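You operate a simulated robot arm through the tools that you are given. There is no shell and no other tool. Be economical: measure what you need, move in short steps, check, and stop when the job is done.

You run a simulated two-armed robot. Do the job below in one go: nothing can be reset, and whatever is moved stays where it is left.

Task
Pick up the C nozzle from the outfeed end of the sealer with one hand, pass it to the other hand and put it on the top of the tube filler. Set down upright: nozzle.

The check looks at the end state, three seconds after you hand in, the way a careful person would. Anything else that was tipped, shoved, dropped, spilled or broken makes it a failure.

Robot
Two 7-joint arms with two-finger parallel grippers on one trunk, on a base that drives. Base frame: it is fixed to the floor where the robot stands at the start and does not move with it; the origin is under the middle of the robot, x ahead of it, y to its left, z up. Lengths are in cm, angles in rad, forces in N, time in s.
The left shoulder is at the start at [-8.2, 11.9, 85.1], the right one opposite. With the tool pointing down near the work surface each hand reaches from about 16 to 58 cm from the robot's upright axis, wherever it stands, measured 20 degrees to its own side. Places, roughly: top of the tube filler (17x18 cm) [-136, 110, 86]. Payload 3.43 kg a hand.
The tool frame of a hand sits at the grasp point between the pads (the TCP): z along the fingers, y along the line on which they close. The tips reach 3 cm beyond it. Largest opening 9.4 cm; finger width 2.8, thickness 1; the body of the gripper, 5 by 9.6 cm, starts 5.5 cm behind the TCP.
Orientation is told as [roll, pitch, yaw] about the base's x, y, z axes, in that order, counted from this pose: with the fingers straight down and closing along the base's y, the tool's x points along the base's -x, its y along +y and its z along -z.

Tools
- The arms move only by the tool send_rows. It takes "left_series", "right_series" or both (then of equal length, played together; a hand with none holds still); each is a list of rows, each an object (a shift or turn left out is 0, a gripper value left out holds the last) with "delta_pos": the shift along the tool's x, y, z in cm, a list of three; "rot": the turn, a rotation vector about the tool's x, y, z in rad, a list of three; "grip": the gripper command, from -1 (fully open) to 1 (shut), values between in proportion. In form: [{"delta_pos": [dx, dy, dz], "rot": [rx, ry, rz], "grip": grip}, ...]. A call has 1 to 12 rows; each row shifts and turns the commanded pose from where the row before left it, along the tool's axes as they then stand. Rows are played at 5 a second. More than 5 cm and 0.15 rad between two rows, or a gripper value outside its range, and nothing of the call is played. Where a pose cannot be reached the arm comes as near as it can. A force on the tool above 40 N (or 10 N above the force at the start of the call, whichever is more), or a blocked arm, ends the call early, and 0.2 s more pass. The fingers move at their own pace (about 15.3 cm/s each) and stop on an object; they squeeze with about 28 N. The grip force told is the motor's: it shows also when the fingers shut on nothing. Time passes only in rows, and 0.2 s behind the last, so rows that do not move let the fingers close. The reply holds the time, the measured pose of the TCP, the force on the tool along the base axes, the opening and the grip force, in the units named above and with some noise, with the torque about the TCP (base axes, N m) and any sound that the robot's microphone picked up, and new pictures: "pictures" is both (left out), scene, wrist or none (wrist: the cameras of the hands that moved).
- Cameras (640 x 400 px; columns grow to the right, rows downward): "scene" is now at [2.23, 2.55, 154.91]; the picture's right is [0.35, -0.94, 0.00], its down [-0.78, -0.29, -0.56] and it looks along [0.53, 0.19, -0.83] (base axes); focal length 288 px, centre (320, 200). "left" rides on the left gripper at [7.6, -1.4, -10.3] in its tool frame; the picture's right is [0.18, 0.98, 0.00], its down [-0.75, 0.14, -0.64] and it looks along [-0.63, 0.12, 0.77] (tool axes); focal length 243 px, centre (320, 200). "right" rides on the right gripper at [7.6, 1.4, -10.2] in its tool frame; the picture's right is [-0.18, 0.98, 0.00], its down [-0.75, -0.14, -0.64] and it looks along [-0.63, -0.12, 0.77] (tool axes); focal length 243 px, centre (320, 200). There is no depth. A picture from a camera that has moved, and an enlarged one, comes with that camera's place and axes in the base frame and with its lens.
- raise_lower(by): slides the trunk up (or, below 0, down) by that many cm; the arms and the scene camera ride with it, the base frame stays. It gives what a move gives, with no picture.
- base_move(legs): drives the robot by 1 to 6 legs, each [ahead, left, turn to the left] in cm, cm and rad, along the robot's own axes; the way and the turn of a leg run together, so that a leg with both is an arc; at most 150 cm and 3.142 rad a leg. The arms and the cameras ride along, it lands a little off, and it stops where it bumps. It gives what a move gives, and a new picture of the scene camera.
- head_to(pan, tilt): turns the head with the scene camera to pan (to the left, within 2.496 rad either way) and tilt (down, from -0.506 to 1.204), counted from straight ahead of the robot. It gives what a move gives, and a new picture of the scene camera.
- zoom(camera, box): a new picture of the part [left, top, right, bottom] of that camera's present view, enlarged. It takes no simulated time.
- hand_in(): hands the job in; it is judged then, once.

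Work in short steps. Places have to be worked out from the pictures, the camera data and where the tool is seen: move nearer, look again, correct. Check each grasp and each placing, and mend what went wrong. You have 120 turns and 260 pictures in all, those below and enlarged ones among them. Open the grippers and draw the arms clear of the work before you hand the job in, unless the task says otherwise; then end with one line.

The tools are called after "Request:" by a JSON object that holds its "fn" and its "kwargs". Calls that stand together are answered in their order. send_rows: Moves the arms, as the interface text tells. Its arguments: {"type":"object","properties":{"left_series":{"type":"array"},"right_series":{"type":"array"},"pictures":{"type":"string","enum":["both","scene","wrist","none"]}},"required":[]} The other tools are called the same way: raise_lower (by) slides the trunk up or down; base_move (legs) drives the base; head_to (pan, tilt) turns the head that bears the scene camera; zoom (camera, box) takes an enlarged picture of a part of a camera's view; hand_in () hands the job in.

At the start:

```text
clock: 0.0
left_eef_pos: [33.57, 26.84, 107.74]
left_tool_rot: [0.0, 0.0, -0.001]
left_contact_force: [-0.1, 0.2, 0.5]
left_torque: [0.0, 0.01, 0.01]
left_opening: 9.41
left_grasp_force: 0.2
right_eef_pos: [29.44, -4.2, 101.46]
right_tool_rot: [-0.001, -0.002, 0.001]
right_contact_force: [0.7, -0.4, 0.3]
right_torque: [0.0, 0.0, 0.02]
right_opening: 9.41
right_grasp_force: 0.0
trunk travel left (down, up): [-27.5, 6.0]
robot x, y, heading: [-0.17, 0.09, 0.003]
head pan, tilt: [0.356, 0.976]
```

scene: 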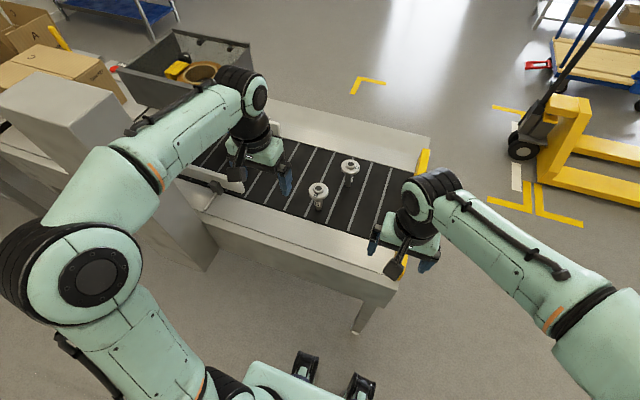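
right: 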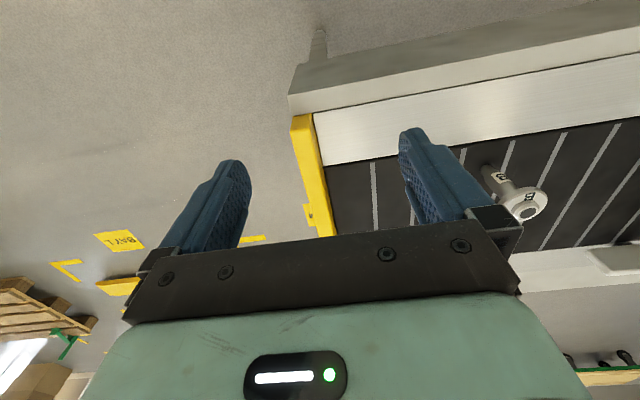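
left: 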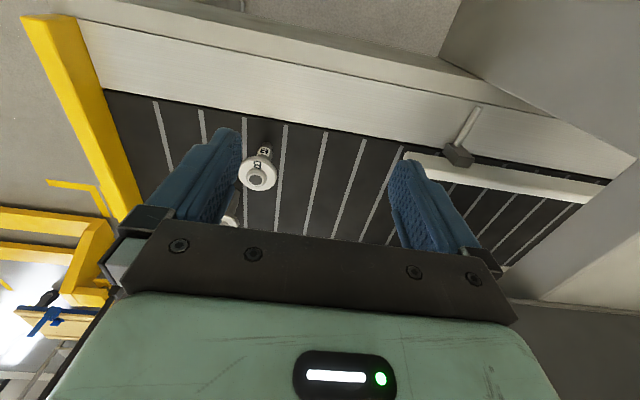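

I see two nozzles on the belt; I zoom to read their letters.

Request:
{"fn": "zoom", "kwargs": {"camera": "scene", "box": [280, 140, 400, 215]}}

Request:
{"fn": "zoom", "kwargs": {"camera": "right", "box": [460, 140, 580, 240]}}

Request:
{"fn": "zoom", "kwargs": {"camera": "left", "box": [200, 120, 320, 240]}}

```text
5.33 times, centred on (340, 178) of scene
camera zoom: at [2.23, 2.55, 154.91], right [0.35, -0.94, 0.0], down [-0.78, -0.29, -0.56], along [0.53, 0.19, -0.83], focal length 1534 px, centre (213, 320)
```

zoom: 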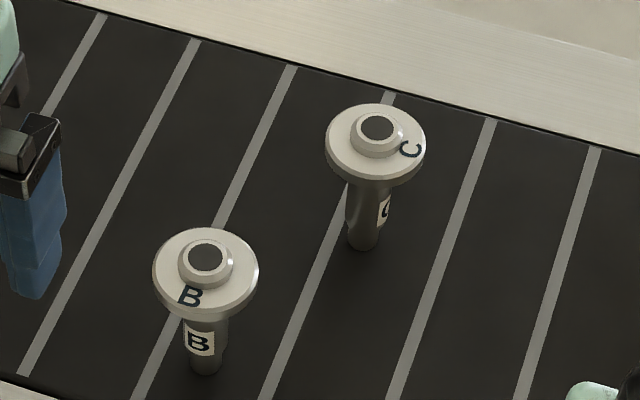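

```text
4.00 times, centred on (520, 190) of right
camera zoom: at [21.78, -2.74, 111.64], right [0.18, 0.98, 0.0], down [0.75, -0.14, 0.64], along [0.63, -0.12, -0.77], focal length 970 px, centre (-480, 240)
```

zoom: 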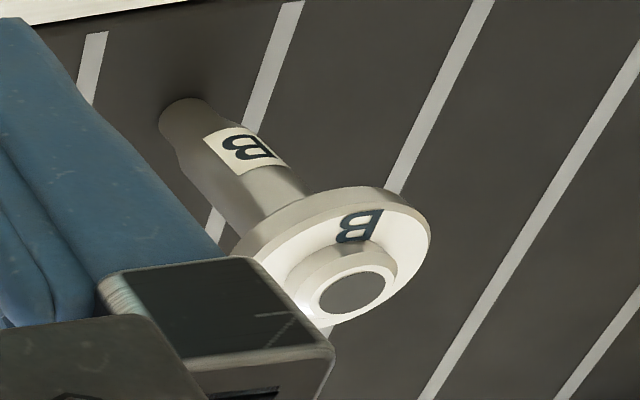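

```text
3.33 times, centred on (260, 180) of left
camera zoom: at [25.97, 25.26, 117.88], right [-0.18, 0.98, 0.0], down [0.75, 0.14, 0.64], along [0.63, 0.12, -0.77], focal length 809 px, centre (520, 267)
```

zoom: 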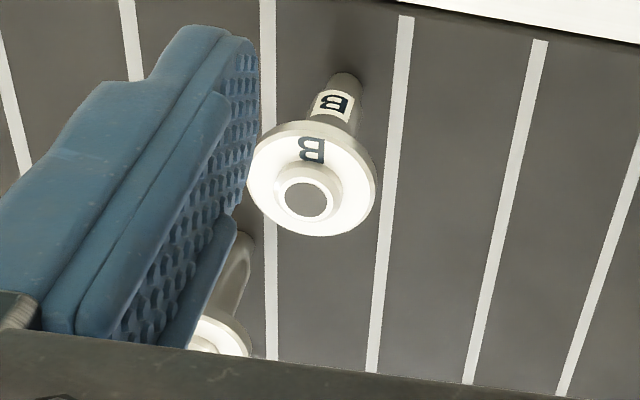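

C is the farther nozzle, its top at about (61, 14, 88), standing on a belt at z≈77. That is out of reach, so I drive closer; the front of the base looks about 20 cm clear of the conveyor.

Request:
{"fn": "base_move", "kwargs": {"legs": [[12, -3, 0]]}}

```text
clock: 1.1
left_eef_pos: [35.89, 26.93, 107.7]
left_tool_rot: [-0.003, -0.001, 0.017]
left_contact_force: [-0.6, -0.1, 0.2]
left_torque: [0.03, -0.03, -0.03]
left_opening: 9.4
left_grasp_force: 0.2
right_eef_pos: [32.14, -3.91, 101.37]
right_tool_rot: [0.001, -0.002, 0.014]
right_contact_force: [0.1, -0.6, -0.1]
right_torque: [0.03, -0.03, 0.02]
right_opening: 9.4
right_grasp_force: 0.1
trunk travel left (down, up): [-27.5, 6.0]
robot x, y, heading: [2.83, -0.16, 0.018]
head pan, tilt: [0.356, 0.976]
stopped in leg 1: the robot was blocked; the commanded pose is now the measured one
camera scene: at [4.75, 2.14, 154.9], right [0.36, -0.93, 0.0], down [-0.77, -0.3, -0.56], along [0.52, 0.2, -0.83], focal length 288 px, centre (320, 200)
```

scene: 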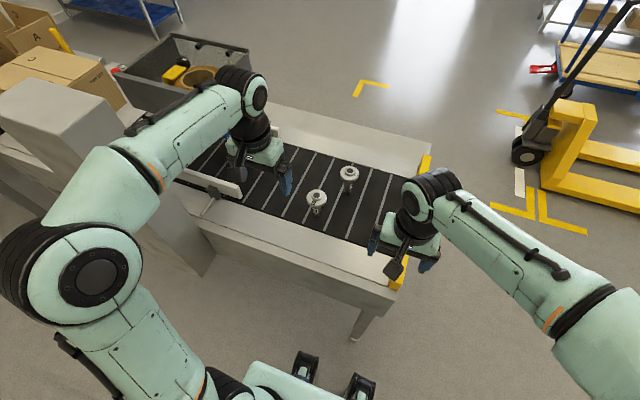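

The base was blocked after about 3 cm, perhaps by the sealer on the left. I back off a little and look around.

Request:
{"fn": "base_move", "kwargs": {"legs": [[-5, 0, -0.018]]}}

Request:
{"fn": "head_to", "kwargs": {"pan": 0.7, "tilt": 1.204}}

Request:
{"fn": "head_to", "kwargs": {"pan": -0.4, "tilt": 1.204}}

```text
clock: 2.0
left_eef_pos: [31.58, 26.5, 107.7]
left_tool_rot: [0.002, 0.001, -0.001]
left_contact_force: [0.0, 0.1, 0.3]
left_torque: [0.0, -0.04, 0.0]
left_opening: 9.39
left_grasp_force: 0.1
right_eef_pos: [27.41, -4.57, 101.42]
right_tool_rot: [-0.002, -0.002, -0.005]
right_contact_force: [-0.3, -0.3, -0.1]
right_torque: [-0.02, 0.01, 0.0]
right_opening: 9.41
right_grasp_force: 0.0
trunk travel left (down, up): [-27.5, 6.0]
robot x, y, heading: [-2.23, -0.31, 0.004]
head pan, tilt: [0.356, 0.976]
camera scene: at [0.1, 2.25, 154.92], right [0.35, -0.94, 0.0], down [-0.78, -0.29, -0.56], along [0.53, 0.19, -0.83], focal length 288 px, centre (320, 200)
```

scene: 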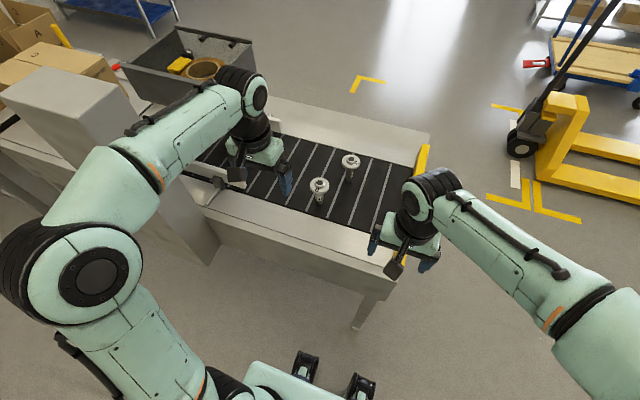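

```text
clock: 2.9
left_eef_pos: [31.58, 26.45, 107.61]
left_tool_rot: [0.0, 0.002, -0.003]
left_contact_force: [0.2, -0.7, 0.9]
left_torque: [-0.02, 0.02, 0.04]
left_opening: 9.42
left_grasp_force: 0.0
right_eef_pos: [27.41, -4.59, 101.41]
right_tool_rot: [0.0, 0.001, -0.003]
right_contact_force: [0.2, -0.6, -0.8]
right_torque: [0.02, 0.0, 0.01]
right_opening: 9.41
right_grasp_force: 0.1
trunk travel left (down, up): [-27.5, 6.0]
robot x, y, heading: [-2.23, -0.52, -0.002]
head pan, tilt: [0.7, 1.201]
camera scene: at [-2.14, 3.39, 153.49], right [0.64, -0.77, 0.0], down [-0.71, -0.6, -0.36], along [0.28, 0.23, -0.93], focal length 288 px, centre (320, 200)
```

scene: 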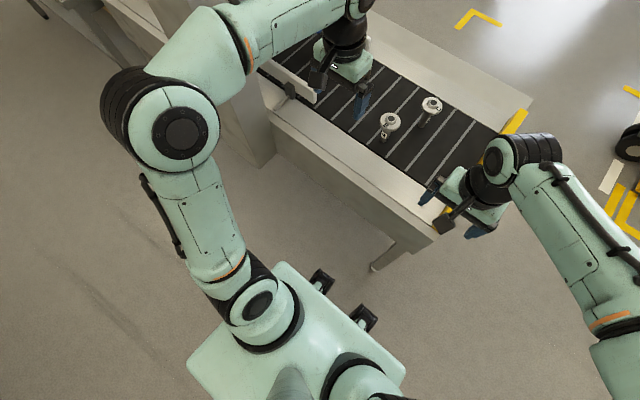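

```text
clock: 4.2
left_eef_pos: [31.59, 26.55, 107.67]
left_tool_rot: [0.001, -0.002, -0.003]
left_contact_force: [0.8, 0.1, 0.2]
left_torque: [-0.02, -0.02, 0.0]
left_opening: 9.4
left_grasp_force: 0.1
right_eef_pos: [27.45, -4.51, 101.34]
right_tool_rot: [0.0, 0.0, -0.004]
right_contact_force: [0.3, -0.6, 0.3]
right_torque: [0.01, 0.02, -0.01]
right_opening: 9.4
right_grasp_force: 0.0
trunk travel left (down, up): [-27.5, 6.0]
robot x, y, heading: [-2.02, -0.33, -0.0]
head pan, tilt: [-0.4, 1.201]
camera scene: at [-1.32, -2.38, 153.49], right [-0.39, -0.92, 0.0], down [-0.86, 0.36, -0.36], along [0.33, -0.14, -0.93], focal length 288 px, centre (320, 200)
```

scene: 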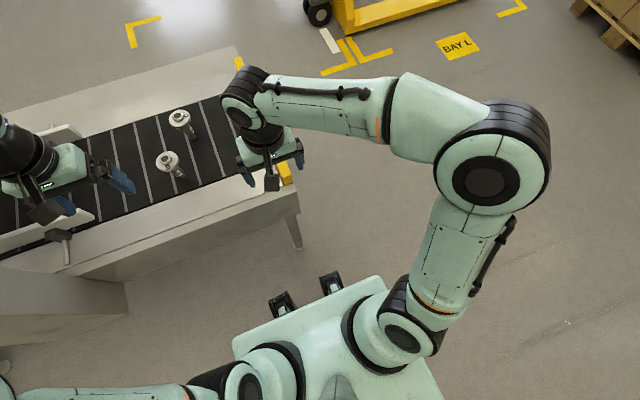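

The front of the base is limited by the conveyor's side (x≈27), while the outfeed end is at y≈-7.5 with open floor beside it. I'll drive around to the end and face +y, which brings C to about 50 cm.

Request:
{"fn": "base_move", "kwargs": {"legs": [[-8, 0, 0], [0, -52, 0], [78, 0, 0], [0, 0, 1.571]]}}

Request:
{"fn": "head_to", "kwargs": {"pan": 0.0, "tilt": 0.9}}

```text
clock: 17.5
left_eef_pos: [39.09, -19.12, 107.75]
left_tool_rot: [0.001, 0.0, 1.595]
left_contact_force: [-0.2, -1.2, -0.6]
left_torque: [-0.03, -0.01, 0.0]
left_opening: 9.4
left_grasp_force: 0.1
right_eef_pos: [70.16, -22.41, 101.42]
right_tool_rot: [0.001, 0.003, 1.593]
right_contact_force: [-0.3, -0.3, 0.4]
right_torque: [0.0, 0.0, 0.02]
right_opening: 9.39
right_grasp_force: 0.0
trunk travel left (down, up): [-27.5, 6.0]
robot x, y, heading: [66.6, -51.71, 1.596]
head pan, tilt: [-0.4, 1.201]
camera scene: at [68.84, -51.04, 153.48], right [0.93, -0.37, 0.0], down [-0.34, -0.87, -0.36], along [0.13, 0.34, -0.93], focal length 288 px, centre (320, 200)
```

scene: 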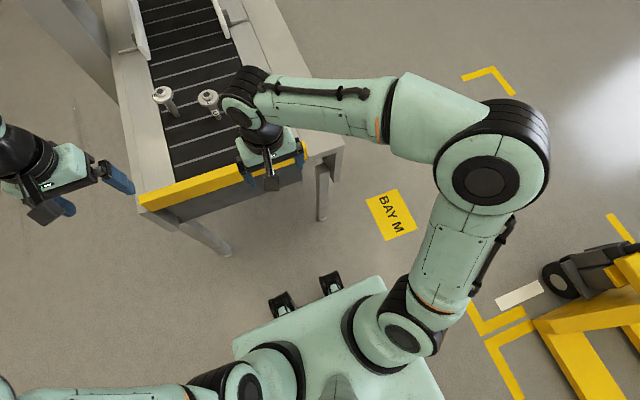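

```text
clock: 18.4
left_eef_pos: [39.17, -19.05, 107.64]
left_tool_rot: [0.0, 0.001, 1.597]
left_contact_force: [0.6, 0.4, -0.4]
left_torque: [-0.03, 0.0, -0.01]
left_opening: 9.45
left_grasp_force: 0.0
right_eef_pos: [70.15, -22.44, 101.41]
right_tool_rot: [-0.001, 0.001, 1.595]
right_contact_force: [-0.4, 0.5, 0.1]
right_torque: [0.0, 0.03, 0.03]
right_opening: 9.4
right_grasp_force: 0.1
trunk travel left (down, up): [-27.5, 6.0]
robot x, y, heading: [66.63, -51.99, 1.593]
head pan, tilt: [0.0, 0.901]
camera scene: at [66.62, -48.7, 155.46], right [1.0, 0.02, 0.0], down [0.02, -0.78, -0.62], along [-0.01, 0.62, -0.78], focal length 288 px, centre (320, 200)
```

scene: 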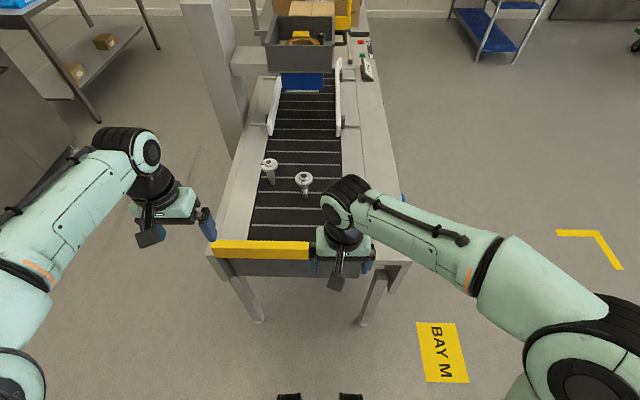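

C is confirmed near (60.5, 14). I drive 15 cm nearer to the end.

Request:
{"fn": "base_move", "kwargs": {"legs": [[15, 0, -0.022]]}}

```text
clock: 19.8
left_eef_pos: [39.65, -3.68, 107.68]
left_tool_rot: [0.001, 0.001, 1.573]
left_contact_force: [0.2, 0.6, 0.2]
left_torque: [-0.02, -0.01, 0.0]
left_opening: 9.39
left_grasp_force: 0.1
right_eef_pos: [70.7, -7.62, 101.5]
right_tool_rot: [-0.001, 0.001, 1.571]
right_contact_force: [-0.4, 0.4, 0.7]
right_torque: [-0.01, -0.02, 0.03]
right_opening: 9.4
right_grasp_force: 0.2
trunk travel left (down, up): [-27.5, 6.0]
robot x, y, heading: [66.09, -37.16, 1.571]
head pan, tilt: [0.0, 0.901]
camera scene: at [66.48, -33.84, 155.46], right [1.0, 0.0, 0.0], down [0.0, -0.78, -0.62], along [0.0, 0.62, -0.78], focal length 288 px, centre (320, 200)
```

scene: 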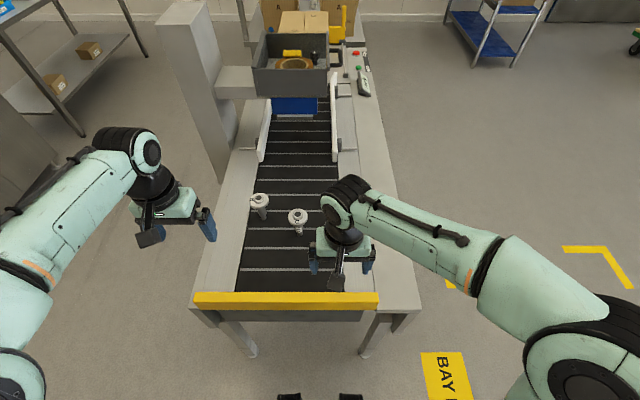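

Left hand will pick C, since it has the better reach. First a precise look at C.

Request:
{"fn": "zoom", "kwargs": {"camera": "scene", "box": [240, 180, 340, 243]}}

```text
6.35 times, centred on (290, 212) of scene
camera zoom: at [66.48, -33.84, 155.46], right [1.0, 0.0, 0.0], down [0.0, -0.78, -0.62], along [0.0, 0.62, -0.78], focal length 1826 px, centre (510, 127)
```

zoom: 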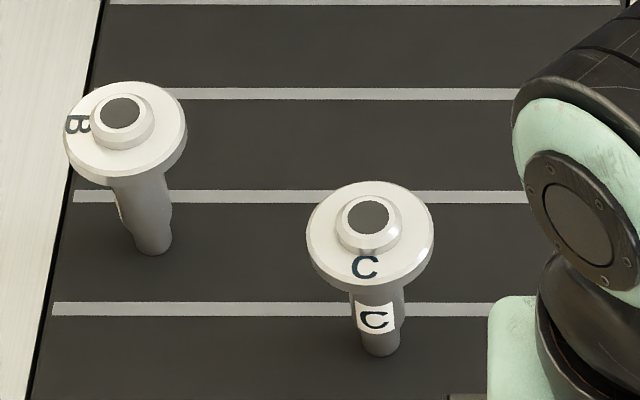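

C is at about (60.3, 14.4), with its flange top near z 87. I move the left hand above it, staying high.

Request:
{"fn": "send_rows", "kwargs": {"left_series": [{"delta_pos": [-3, -3.4, 0.5]}, {"delta_pos": [-3, -3.4, 0.5]}, {"delta_pos": [-3, -3.4, 0.5]}, {"delta_pos": [-3, -3.4, 0.5]}, {"delta_pos": [-3, -3.4, 0.5]}, {"delta_pos": [-3, -3.4, 0.5]}, {}], "pictures": "both"}}

```text
clock: 21.4
left_eef_pos: [58.94, 12.76, 104.97]
left_tool_rot: [0.001, 0.002, 1.573]
left_contact_force: [-0.2, -0.6, 0.6]
left_torque: [-0.04, 0.01, -0.03]
left_opening: 9.4
left_grasp_force: 0.1
left hand out of reach, approached as far as the arm can: row 6
right_eef_pos: [70.56, -7.68, 101.35]
right_tool_rot: [0.0, 0.0, 1.573]
right_contact_force: [0.4, 0.1, 0.4]
right_torque: [-0.01, 0.0, -0.04]
right_opening: 9.4
right_grasp_force: 0.0
trunk travel left (down, up): [-27.5, 6.0]
robot x, y, heading: [66.58, -37.22, 1.574]
head pan, tilt: [0.0, 0.901]
camera scene: at [66.44, -33.91, 155.47], right [1.0, 0.0, 0.0], down [0.0, -0.78, -0.62], along [0.0, 0.62, -0.78], focal length 288 px, centre (320, 200)
camera left: at [60.39, 4.96, 115.15], right [-0.98, -0.19, 0.0], down [-0.14, 0.75, 0.64], along [-0.12, 0.63, -0.77], focal length 243 px, centre (320, 200)
```

scene: 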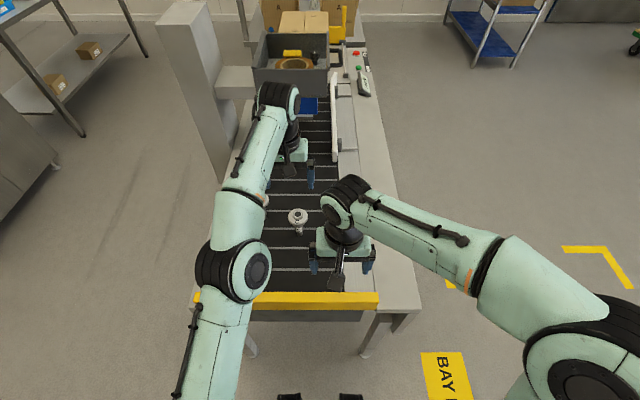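
left: 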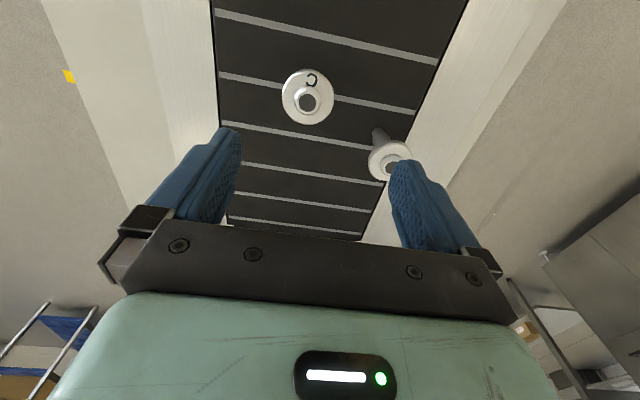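

The wrist view puts C at (60.2, 13.7). I go down to z≈95 while centring, then look.

Request:
{"fn": "send_rows", "kwargs": {"left_series": [{"delta_pos": [0, -0.4, 3]}, {"delta_pos": [0, -0.4, 3]}, {"delta_pos": [0, -0.4, 3]}, {"delta_pos": [0, 0, 1]}, {}], "pictures": "wrist"}}

```text
clock: 22.6
left_eef_pos: [60.13, 12.78, 94.75]
left_tool_rot: [0.0, 0.0, 1.574]
left_contact_force: [-0.8, -0.3, 0.6]
left_torque: [0.03, -0.02, 0.04]
left_opening: 9.39
left_grasp_force: 0.0
right_eef_pos: [70.68, -7.73, 101.28]
right_tool_rot: [0.001, 0.0, 1.573]
right_contact_force: [0.4, 0.3, -0.4]
right_torque: [-0.02, 0.02, -0.01]
right_opening: 9.39
right_grasp_force: 0.0
trunk travel left (down, up): [-27.5, 6.0]
robot x, y, heading: [66.17, -37.15, 1.575]
head pan, tilt: [0.0, 0.901]
camera left: at [61.62, 5.0, 104.94], right [-0.98, -0.19, 0.0], down [-0.14, 0.75, 0.64], along [-0.12, 0.63, -0.77], focal length 243 px, centre (320, 200)
```

left: 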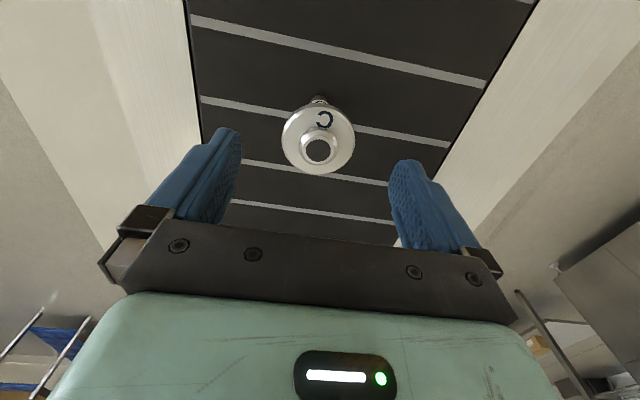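

Re-triangulating gives C at (60.3, 12.7) with its top nearer z≈90. I lower another 3 cm and check from both views.

Request:
{"fn": "send_rows", "kwargs": {"left_series": [{"delta_pos": [0, -0.1, 1.5]}, {"delta_pos": [0, -0.1, 1.5]}, {}], "pictures": "wrist"}}

Request:
{"fn": "zoom", "kwargs": {"camera": "scene", "box": [240, 170, 352, 240]}}

Request:
{"fn": "zoom", "kwargs": {"camera": "right", "box": [0, 0, 640, 400]}}

```text
clock: 23.4
left_eef_pos: [60.33, 12.78, 91.88]
left_tool_rot: [-0.001, -0.001, 1.574]
left_contact_force: [-0.1, -0.3, 0.0]
left_torque: [-0.01, 0.03, 0.01]
left_opening: 9.39
left_grasp_force: 0.0
right_eef_pos: [70.64, -7.56, 101.38]
right_tool_rot: [-0.001, -0.001, 1.572]
right_contact_force: [0.1, 0.3, -0.7]
right_torque: [0.02, -0.03, 0.02]
right_opening: 9.41
right_grasp_force: 0.0
trunk travel left (down, up): [-27.5, 6.0]
robot x, y, heading: [66.41, -37.19, 1.572]
head pan, tilt: [0.0, 0.901]
camera left: at [61.89, 5.02, 101.96], right [-0.98, -0.19, 0.0], down [-0.14, 0.75, 0.64], along [-0.12, 0.63, -0.77], focal length 243 px, centre (320, 200)
```

left: 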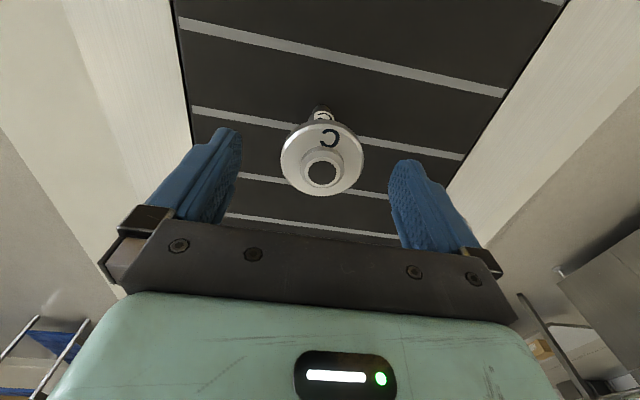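

```text
5.71 times, centred on (296, 205) of scene
camera zoom: at [66.48, -33.9, 155.47], right [1.0, 0.0, 0.0], down [0.0, -0.78, -0.62], along [0.0, 0.62, -0.78], focal length 1643 px, centre (457, 171)
```

zoom: 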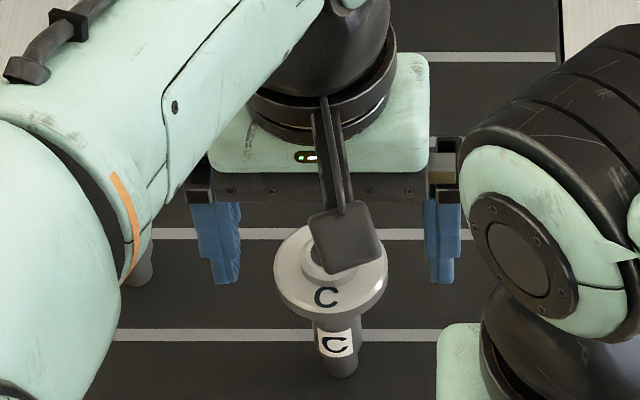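

```text
1.00 times, centred on (320, 200) of right (not enlarged: the box is as wide or as high as the picture)
camera zoom: at [69.15, -15.3, 111.6], right [-0.98, 0.18, 0.0], down [0.14, 0.75, 0.64], along [0.12, 0.63, -0.77], focal length 243 px, centre (320, 200)
```

zoom: 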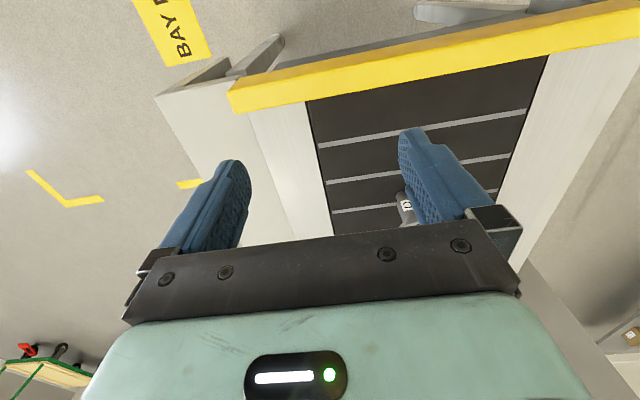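

Fingers straddle the flange evenly. I descend 3.4 cm with a small +y correction, then check before closing.

Request:
{"fn": "send_rows", "kwargs": {"left_series": [{"delta_pos": [-0.3, 0, 1.2]}, {"delta_pos": [-0.2, 0, 1.2]}, {"delta_pos": [0, 0, 1.0]}, {}], "pictures": "wrist"}}

Request:
{"fn": "zoom", "kwargs": {"camera": "scene", "box": [240, 170, 352, 240]}}

```text
clock: 24.4
left_eef_pos: [60.58, 13.45, 88.62]
left_tool_rot: [0.0, -0.001, 1.573]
left_contact_force: [0.0, -0.2, 0.2]
left_torque: [0.0, -0.01, -0.02]
left_opening: 9.41
left_grasp_force: 0.0
right_eef_pos: [70.5, -7.64, 101.37]
right_tool_rot: [0.0, 0.002, 1.572]
right_contact_force: [-0.1, -0.3, -0.4]
right_torque: [-0.01, -0.01, -0.01]
right_opening: 9.41
right_grasp_force: 0.0
trunk travel left (down, up): [-27.5, 6.0]
robot x, y, heading: [66.27, -36.93, 1.573]
head pan, tilt: [0.0, 0.901]
camera left: at [62.05, 5.63, 98.65], right [-0.98, -0.19, 0.0], down [-0.14, 0.75, 0.64], along [-0.12, 0.63, -0.77], focal length 243 px, centre (320, 200)
```

left: 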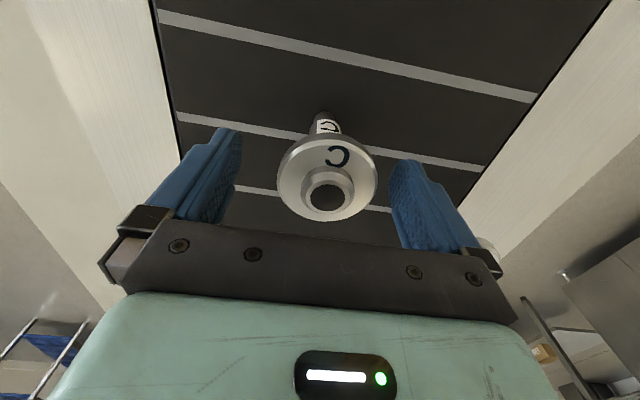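

```text
5.71 times, centred on (296, 205) of scene
camera zoom: at [66.48, -33.9, 155.47], right [1.0, 0.0, 0.0], down [0.0, -0.78, -0.62], along [0.0, 0.62, -0.78], focal length 1643 px, centre (457, 171)
```

zoom: 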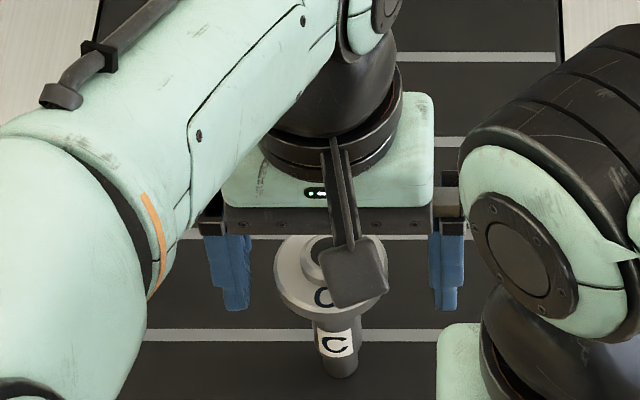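

Centred within a few mm, boss top ≈ 89.4. I lower 0.4 cm, nudge 0.2 cm, and close.

Request:
{"fn": "send_rows", "kwargs": {"left_series": [{"delta_pos": [-0.1, 0.2, 0.4]}, {"grip": -0.2}, {"grip": 0.1}, {"grip": 0.3}, {"grip": 1}, {"grip": 1}, {"grip": 1}], "pictures": "wrist"}}

Request:
{"fn": "zoom", "kwargs": {"camera": "scene", "box": [240, 170, 352, 240]}}

```text
clock: 26.0
left_eef_pos: [60.35, 13.42, 88.09]
left_tool_rot: [0.001, 0.0, 1.571]
left_contact_force: [-0.8, 0.7, 0.0]
left_torque: [0.04, 0.08, 0.0]
left_opening: 5.69
left_grasp_force: 28.2
right_eef_pos: [70.68, -7.62, 101.45]
right_tool_rot: [0.001, 0.001, 1.572]
right_contact_force: [0.9, -0.7, 0.6]
right_torque: [0.0, -0.01, 0.03]
right_opening: 9.39
right_grasp_force: 0.0
trunk travel left (down, up): [-27.5, 6.0]
robot x, y, heading: [66.83, -37.44, 1.574]
head pan, tilt: [0.0, 0.901]
camera left: at [61.85, 5.71, 98.24], right [-0.98, -0.19, 0.0], down [-0.14, 0.75, 0.64], along [-0.12, 0.63, -0.77], focal length 243 px, centre (320, 200)
```

left: 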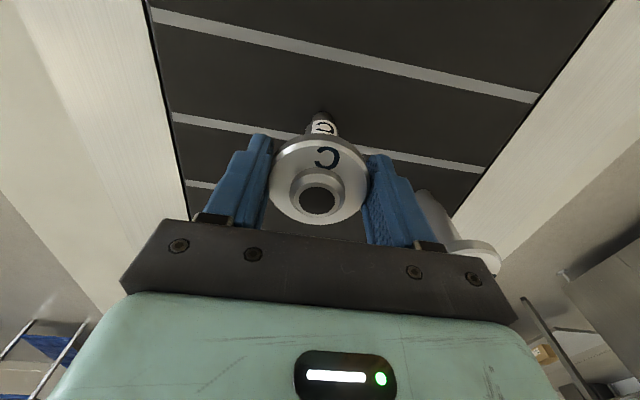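

```text
5.71 times, centred on (296, 205) of scene
camera zoom: at [66.47, -33.89, 155.47], right [1.0, 0.0, 0.0], down [0.0, -0.78, -0.62], along [0.0, 0.62, -0.78], focal length 1643 px, centre (457, 171)
```

zoom: 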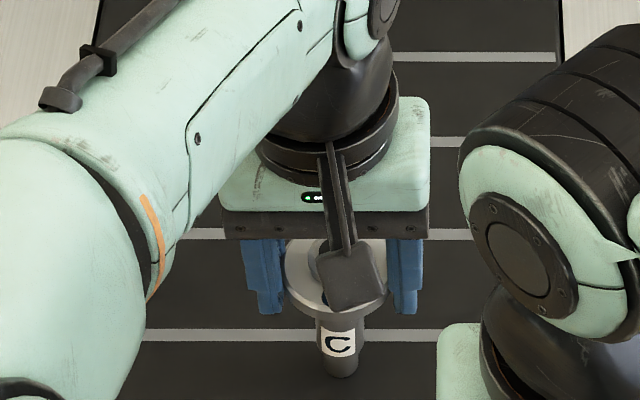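

Gripped at 5.7 cm. I lift straight up, then draw back a little.

Request:
{"fn": "send_rows", "kwargs": {"left_series": [{"delta_pos": [0, 0, -1]}, {"delta_pos": [0, 0, -2]}, {"delta_pos": [0, 0, -3]}, {"delta_pos": [1, 0, -3]}, {"delta_pos": [2, 0, -3]}, {"delta_pos": [2, 0, -3]}, {}], "pictures": "both"}}

```text
clock: 27.6
left_eef_pos: [60.38, 8.54, 103.05]
left_tool_rot: [-0.002, 0.004, 1.573]
left_contact_force: [-0.1, 0.4, 0.0]
left_torque: [0.0, -0.04, -0.03]
left_opening: 0.0
left_grasp_force: 27.7
right_eef_pos: [70.74, -7.6, 101.32]
right_tool_rot: [0.0, 0.002, 1.573]
right_contact_force: [-0.3, 0.2, 0.7]
right_torque: [0.01, 0.0, -0.01]
right_opening: 9.42
right_grasp_force: 0.0
trunk travel left (down, up): [-27.5, 6.0]
robot x, y, heading: [66.74, -37.05, 1.569]
head pan, tilt: [0.0, 0.901]
camera scene: at [66.48, -33.84, 155.47], right [1.0, 0.0, 0.0], down [0.0, -0.78, -0.62], along [0.0, 0.62, -0.78], focal length 288 px, centre (320, 200)
camera left: at [61.86, 0.73, 113.25], right [-0.98, -0.19, 0.0], down [-0.14, 0.75, 0.64], along [-0.12, 0.63, -0.77], focal length 243 px, centre (320, 200)
```

scene: 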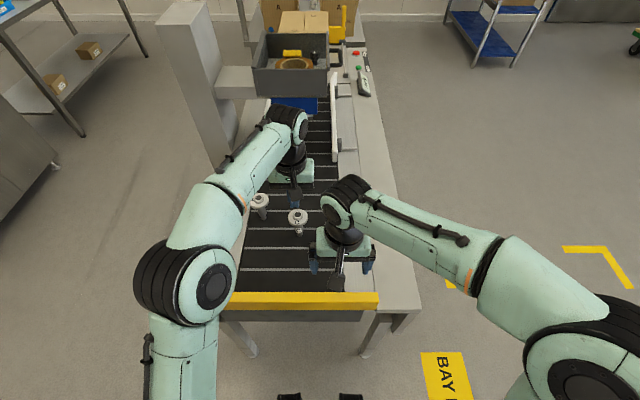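
left: 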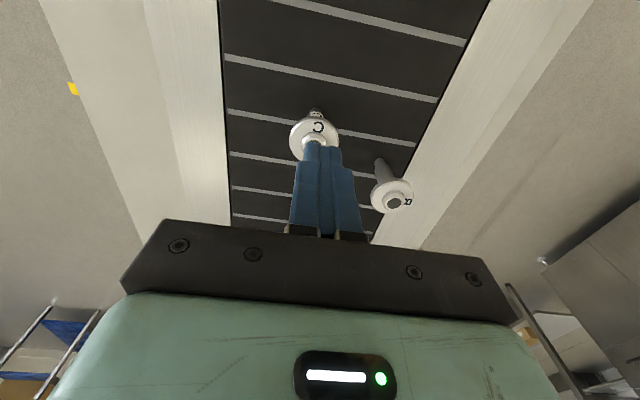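

The nozzle slipped out and still stands in place. I look at its shape closely before trying another grip.

Request:
{"fn": "zoom", "kwargs": {"camera": "scene", "box": [280, 200, 320, 240]}}

Request:
{"fn": "zoom", "kwargs": {"camera": "left", "box": [280, 100, 420, 220]}}

```text
10.00 times, centred on (300, 220) of scene
camera zoom: at [66.48, -33.84, 155.47], right [1.0, 0.0, 0.0], down [0.0, -0.78, -0.62], along [0.0, 0.62, -0.78], focal length 2876 px, centre (520, 0)
```

zoom: 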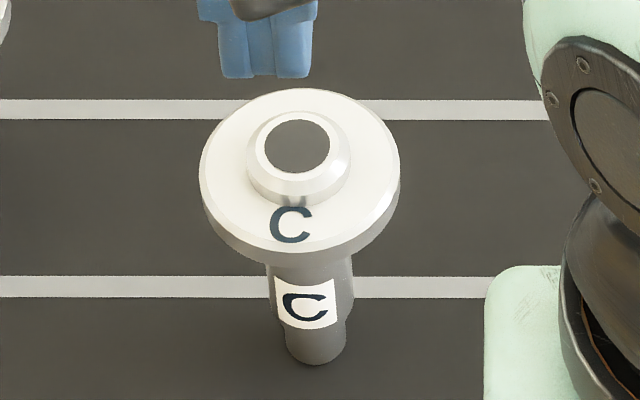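

```text
3.33 times, centred on (350, 160) of left
camera zoom: at [61.86, 0.73, 113.25], right [-0.98, -0.19, 0.0], down [-0.14, 0.75, 0.64], along [-0.12, 0.63, -0.77], focal length 809 px, centre (220, 333)
```

zoom: 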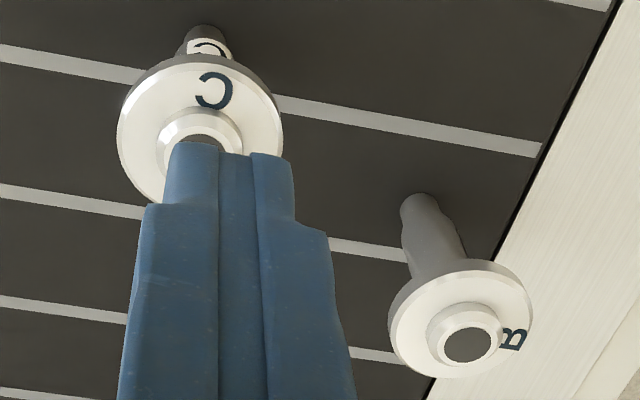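

The nozzle has hardly moved (about 0.2 cm). I'll try the flange again, set deeper and lifted slowly with force readings, to learn whether it slips from poor contact or weight.

Request:
{"fn": "send_rows", "kwargs": {"left_series": [{"delta_pos": [-1, 0, 1.5], "grip": -1}, {"delta_pos": [-2, 0, 2]}, {"delta_pos": [-1.9, 0, 2]}, {"delta_pos": [0, 0, 2]}, {}, {}], "pictures": "wrist"}}

```text
clock: 29.0
left_eef_pos: [60.34, 13.21, 95.5]
left_tool_rot: [0.0, 0.001, 1.572]
left_contact_force: [-0.4, 0.4, -0.7]
left_torque: [0.0, 0.0, 0.0]
left_opening: 9.4
left_grasp_force: 0.0
right_eef_pos: [70.67, -7.63, 101.47]
right_tool_rot: [0.001, 0.0, 1.572]
right_contact_force: [-0.4, 0.2, -0.1]
right_torque: [-0.02, 0.02, 0.01]
right_opening: 9.4
right_grasp_force: 0.1
trunk travel left (down, up): [-27.5, 6.0]
robot x, y, heading: [66.64, -37.15, 1.574]
head pan, tilt: [0.0, 0.901]
camera left: at [61.9, 5.55, 105.58], right [-0.98, -0.19, 0.0], down [-0.14, 0.75, 0.64], along [-0.12, 0.63, -0.77], focal length 243 px, centre (320, 200)
```

left: 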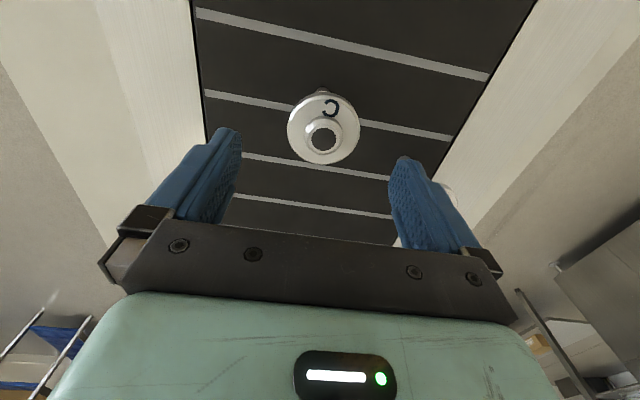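

C's offset from the TCP is about 0.3 cm each way; I correct and descend to TCP z≈87, then close.

Request:
{"fn": "send_rows", "kwargs": {"left_series": [{"delta_pos": [-0.3, 0.28, 2.5]}, {"delta_pos": [0, 0, 2.5]}, {"delta_pos": [0, 0, 2]}, {"delta_pos": [0, 0, 1.4]}, {}, {"grip": -0.1}, {"grip": 0.2}, {"grip": 1}, {}, {}], "pictures": "wrist"}}

Request:
{"fn": "send_rows", "kwargs": {"left_series": [{"delta_pos": [0, 0, -0.1]}, {"delta_pos": [0, 0, -0.1]}, {"delta_pos": [0, 0, -0.2]}, {"delta_pos": [0, 0, -0.2]}], "pictures": "wrist"}}

```text
clock: 31.2
left_eef_pos: [60.15, 13.58, 86.9]
left_tool_rot: [0.0, -0.001, 1.571]
left_contact_force: [0.1, -0.4, -0.2]
left_torque: [0.02, 0.01, 0.0]
left_opening: 5.8
left_grasp_force: 28.5
right_eef_pos: [70.52, -7.66, 101.53]
right_tool_rot: [-0.001, 0.001, 1.573]
right_contact_force: [-0.9, -0.5, 0.2]
right_torque: [0.04, 0.01, 0.02]
right_opening: 9.4
right_grasp_force: 0.1
trunk travel left (down, up): [-27.5, 6.0]
robot x, y, heading: [66.54, -37.35, 1.576]
head pan, tilt: [0.0, 0.901]
camera left: at [61.67, 5.81, 97.1], right [-0.98, -0.19, 0.0], down [-0.14, 0.75, 0.64], along [-0.12, 0.63, -0.77], focal length 243 px, centre (320, 200)
```

left: 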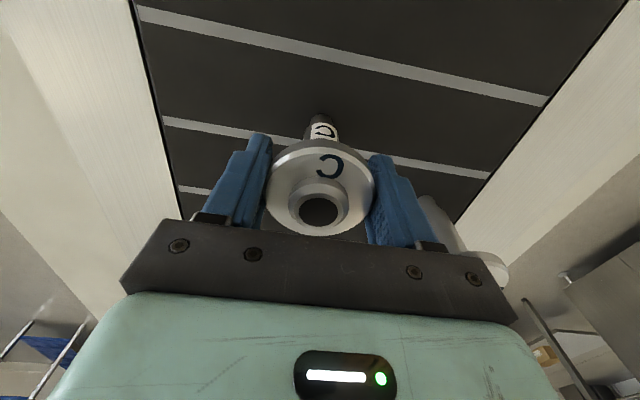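

```text
clock: 32.2
left_eef_pos: [60.1, 13.48, 87.76]
left_tool_rot: [-0.001, 0.002, 1.574]
left_contact_force: [0.0, 0.5, -0.9]
left_torque: [0.01, 0.04, 0.02]
left_opening: 5.8
left_grasp_force: 28.3
right_eef_pos: [70.65, -7.63, 101.27]
right_tool_rot: [0.001, 0.001, 1.573]
right_contact_force: [-0.6, -0.9, -0.1]
right_torque: [0.0, 0.01, 0.01]
right_opening: 9.39
right_grasp_force: 0.1
trunk travel left (down, up): [-27.5, 6.0]
robot x, y, heading: [66.57, -37.0, 1.571]
head pan, tilt: [0.0, 0.901]
camera left: at [61.61, 5.82, 97.85], right [-0.98, -0.19, 0.0], down [-0.14, 0.75, 0.64], along [-0.12, 0.63, -0.77], focal length 243 px, centre (320, 200)
```

left: 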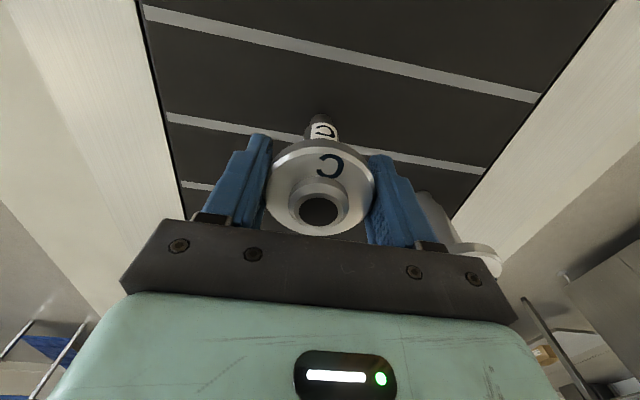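

Opening is now 5.80 (earlier 5.69 was on the bevel), and the nozzle stays fixed in the view during the lift. I keep lifting slowly and check.

Request:
{"fn": "send_rows", "kwargs": {"left_series": [{"delta_pos": [0, 0, -0.5]}, {"delta_pos": [0, 0, -0.5]}, {"delta_pos": [0, 0, -1]}, {"delta_pos": [0, 0, -1]}, {"delta_pos": [0, 0, -1]}, {}], "pictures": "both"}}

```text
clock: 33.6
left_eef_pos: [60.03, 13.67, 91.84]
left_tool_rot: [0.0, 0.001, 1.573]
left_contact_force: [0.0, 0.2, -2.1]
left_torque: [0.02, 0.0, 0.03]
left_opening: 5.76
left_grasp_force: 28.2
right_eef_pos: [70.59, -7.62, 101.3]
right_tool_rot: [0.002, 0.002, 1.572]
right_contact_force: [0.7, -0.1, -0.7]
right_torque: [-0.02, 0.02, 0.0]
right_opening: 9.41
right_grasp_force: 0.1
trunk travel left (down, up): [-27.5, 6.0]
robot x, y, heading: [66.33, -36.8, 1.567]
head pan, tilt: [0.0, 0.901]
camera scene: at [66.48, -33.87, 155.47], right [1.0, 0.0, 0.0], down [0.0, -0.78, -0.62], along [0.0, 0.62, -0.78], focal length 288 px, centre (320, 200)
camera left: at [61.67, 5.91, 101.9], right [-0.98, -0.19, 0.0], down [-0.14, 0.75, 0.64], along [-0.12, 0.63, -0.77], focal length 243 px, centre (320, 200)
```

scene: 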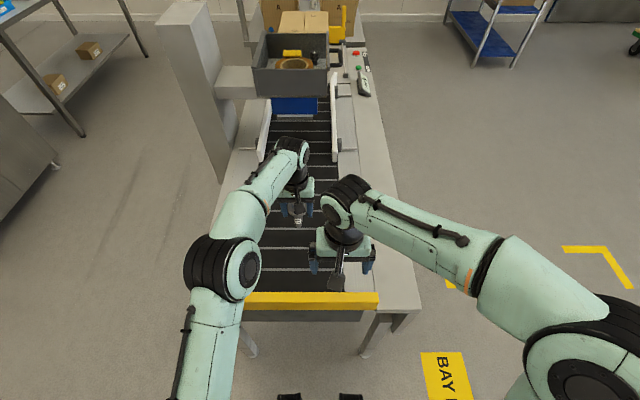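
left: 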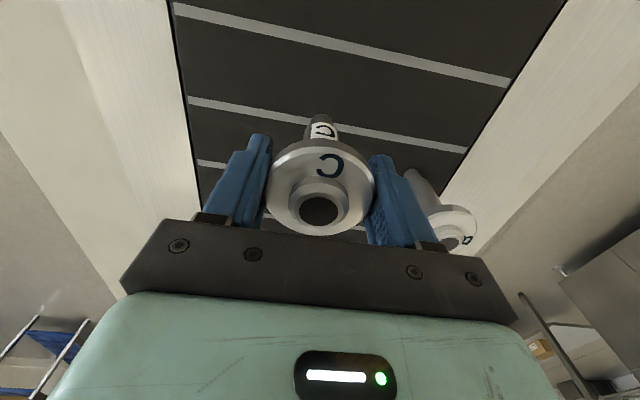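

Held (about 2 N weight). I lift further and draw back gently.

Request:
{"fn": "send_rows", "kwargs": {"left_series": [{"delta_pos": [0, 0, -1.5]}, {"delta_pos": [0, 0, -1.5]}, {"delta_pos": [0.5, 0, -1.5]}, {"delta_pos": [1, 0, -1.5]}, {"delta_pos": [1.5, 0, -1.5]}, {"delta_pos": [1.5, 0.5, -1.5]}, {"delta_pos": [1.5, 0.5, -1.5]}, {"delta_pos": [1.5, 0.5, -1]}, {"delta_pos": [1.5, 0.5, 0]}, {"delta_pos": [1.5, 0.5, 0]}, {"delta_pos": [1, 0.5, 0]}, {}], "pictures": "both"}}

```text
clock: 36.2
left_eef_pos: [57.1, 2.13, 103.13]
left_tool_rot: [-0.001, 0.0, 1.574]
left_contact_force: [0.2, 0.3, -2.9]
left_torque: [-0.03, 0.02, 0.0]
left_opening: 5.75
left_grasp_force: 28.3
right_eef_pos: [70.64, -7.62, 101.48]
right_tool_rot: [0.001, 0.0, 1.571]
right_contact_force: [0.0, 1.1, 0.2]
right_torque: [-0.02, -0.01, 0.01]
right_opening: 9.4
right_grasp_force: 0.1
trunk travel left (down, up): [-27.5, 6.0]
robot x, y, heading: [66.72, -37.22, 1.571]
head pan, tilt: [0.0, 0.901]
camera scene: at [66.49, -33.86, 155.47], right [1.0, 0.0, 0.0], down [0.0, -0.78, -0.62], along [0.0, 0.62, -0.78], focal length 288 px, centre (320, 200)
camera left: at [58.65, -5.69, 113.35], right [-0.98, -0.19, 0.0], down [-0.14, 0.75, 0.64], along [-0.12, 0.63, -0.77], focal length 243 px, centre (320, 200)
```

scene: 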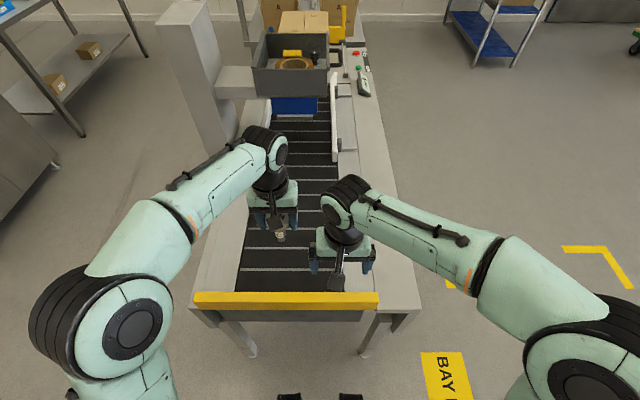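
left: 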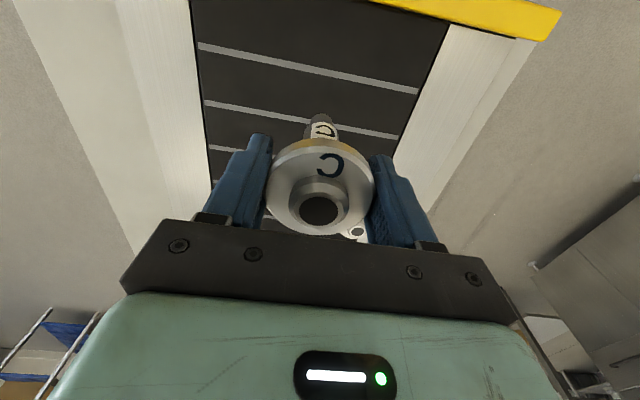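

Holding well. I back off from the conveyor and look toward the tube filler at (-136, 110).

Request:
{"fn": "base_move", "kwargs": {"legs": [[-30, 0, 0]]}}

Request:
{"fn": "head_to", "kwargs": {"pan": 0.95, "tilt": 0.3}}

```text
clock: 38.2
left_eef_pos: [57.34, -27.28, 103.11]
left_tool_rot: [-0.001, -0.002, 1.569]
left_contact_force: [0.1, -0.1, -2.8]
left_torque: [0.0, -0.01, 0.02]
left_opening: 5.75
left_grasp_force: 28.2
right_eef_pos: [70.87, -37.0, 101.39]
right_tool_rot: [0.001, -0.001, 1.567]
right_contact_force: [-0.4, -0.6, -0.8]
right_torque: [0.0, 0.0, 0.0]
right_opening: 9.39
right_grasp_force: 0.1
trunk travel left (down, up): [-27.5, 6.0]
robot x, y, heading: [66.3, -66.8, 1.565]
head pan, tilt: [0.0, 0.901]
camera scene: at [66.47, -63.3, 155.47], right [1.0, 0.0, 0.0], down [0.0, -0.78, -0.62], along [0.0, 0.62, -0.78], focal length 288 px, centre (320, 200)
```

scene: 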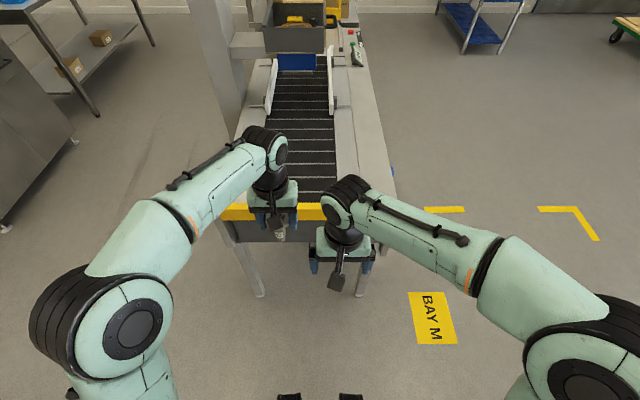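

```text
clock: 39.4
left_eef_pos: [57.39, -27.23, 103.22]
left_tool_rot: [-0.001, 0.002, 1.567]
left_contact_force: [-0.3, -0.6, -2.0]
left_torque: [0.03, 0.0, 0.03]
left_opening: 5.75
left_grasp_force: 28.3
right_eef_pos: [70.77, -37.08, 101.4]
right_tool_rot: [0.0, 0.002, 1.565]
right_contact_force: [-0.5, 0.3, 0.1]
right_torque: [0.01, 0.05, -0.01]
right_opening: 9.41
right_grasp_force: 0.0
trunk travel left (down, up): [-27.5, 6.0]
robot x, y, heading: [66.65, -66.51, 1.57]
head pan, tilt: [0.949, 0.3]
camera scene: at [58.87, -65.33, 160.69], right [0.59, 0.81, 0.0], down [0.24, -0.17, -0.96], along [-0.77, 0.56, -0.3], focal length 288 px, centre (320, 200)
```

scene: 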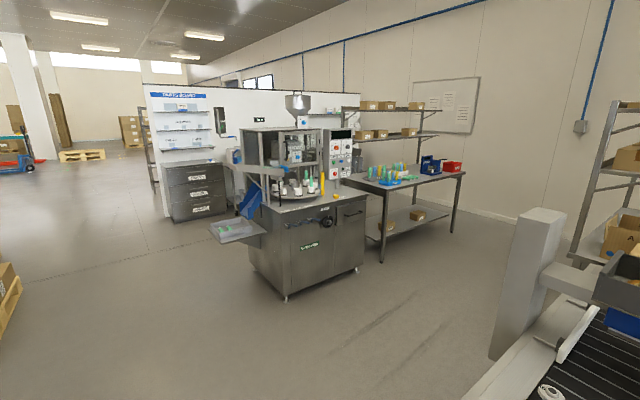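

Request:
{"fn": "zoom", "kwargs": {"camera": "scene", "box": [200, 80, 400, 300]}}

```text
1.82 times, centred on (300, 190) of scene
camera zoom: at [58.87, -65.33, 160.69], right [0.59, 0.81, 0.0], down [0.24, -0.17, -0.96], along [-0.77, 0.56, -0.3], focal length 523 px, centre (356, 218)
```

zoom: 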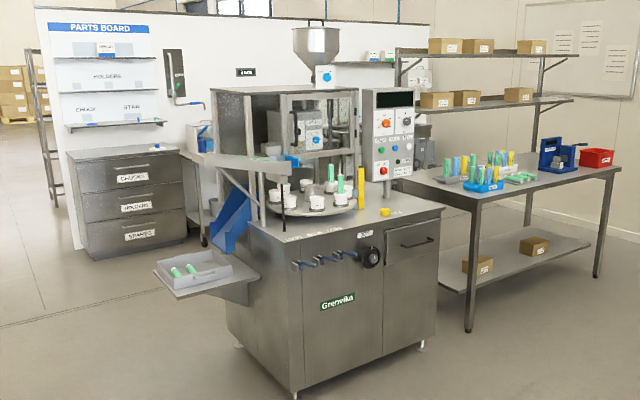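

The filler's front face is at x≈-121 facing me, and the target spot is its right front corner. Now I look at the held nozzle to measure the stem before planning the handover.

Request:
{"fn": "head_to", "kwargs": {"pan": 0.25, "tilt": 0.85}}

Request:
{"fn": "zoom", "kwargs": {"camera": "scene", "box": [290, 170, 390, 233]}}

```text
clock: 40.5
left_eef_pos: [57.29, -27.32, 103.22]
left_tool_rot: [-0.001, 0.001, 1.566]
left_contact_force: [0.4, 0.8, -3.1]
left_torque: [0.02, 0.0, 0.02]
left_opening: 5.76
left_grasp_force: 28.1
right_eef_pos: [70.71, -37.07, 101.4]
right_tool_rot: [-0.001, 0.0, 1.566]
right_contact_force: [0.2, -1.6, -0.2]
right_torque: [0.02, 0.0, -0.04]
right_opening: 9.4
right_grasp_force: 0.1
trunk travel left (down, up): [-27.5, 6.0]
robot x, y, heading: [66.3, -67.02, 1.565]
head pan, tilt: [0.25, 0.85]
camera scene: at [64.52, -63.23, 155.86], right [0.97, 0.24, 0.0], down [0.18, -0.73, -0.66], along [-0.16, 0.64, -0.75], focal length 288 px, centre (320, 200)
```

scene: 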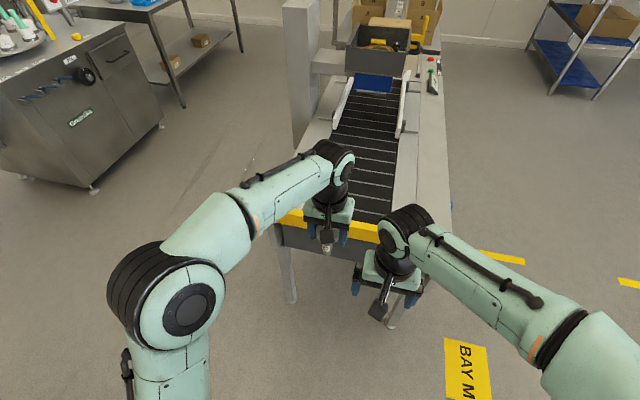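

```text
6.35 times, centred on (340, 202) of scene
camera zoom: at [64.52, -63.23, 155.86], right [0.97, 0.24, 0.0], down [0.18, -0.73, -0.66], along [-0.16, 0.64, -0.75], focal length 1826 px, centre (193, 190)
```

zoom: 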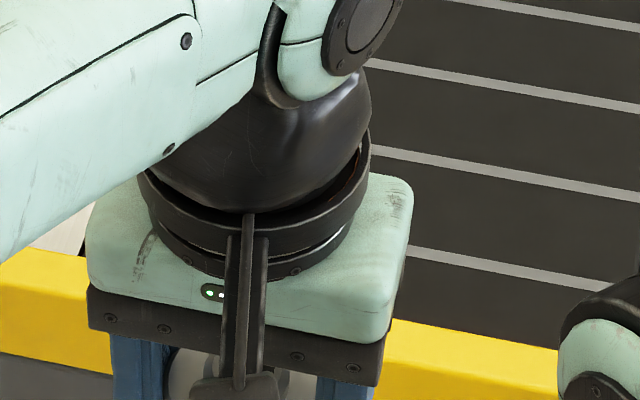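

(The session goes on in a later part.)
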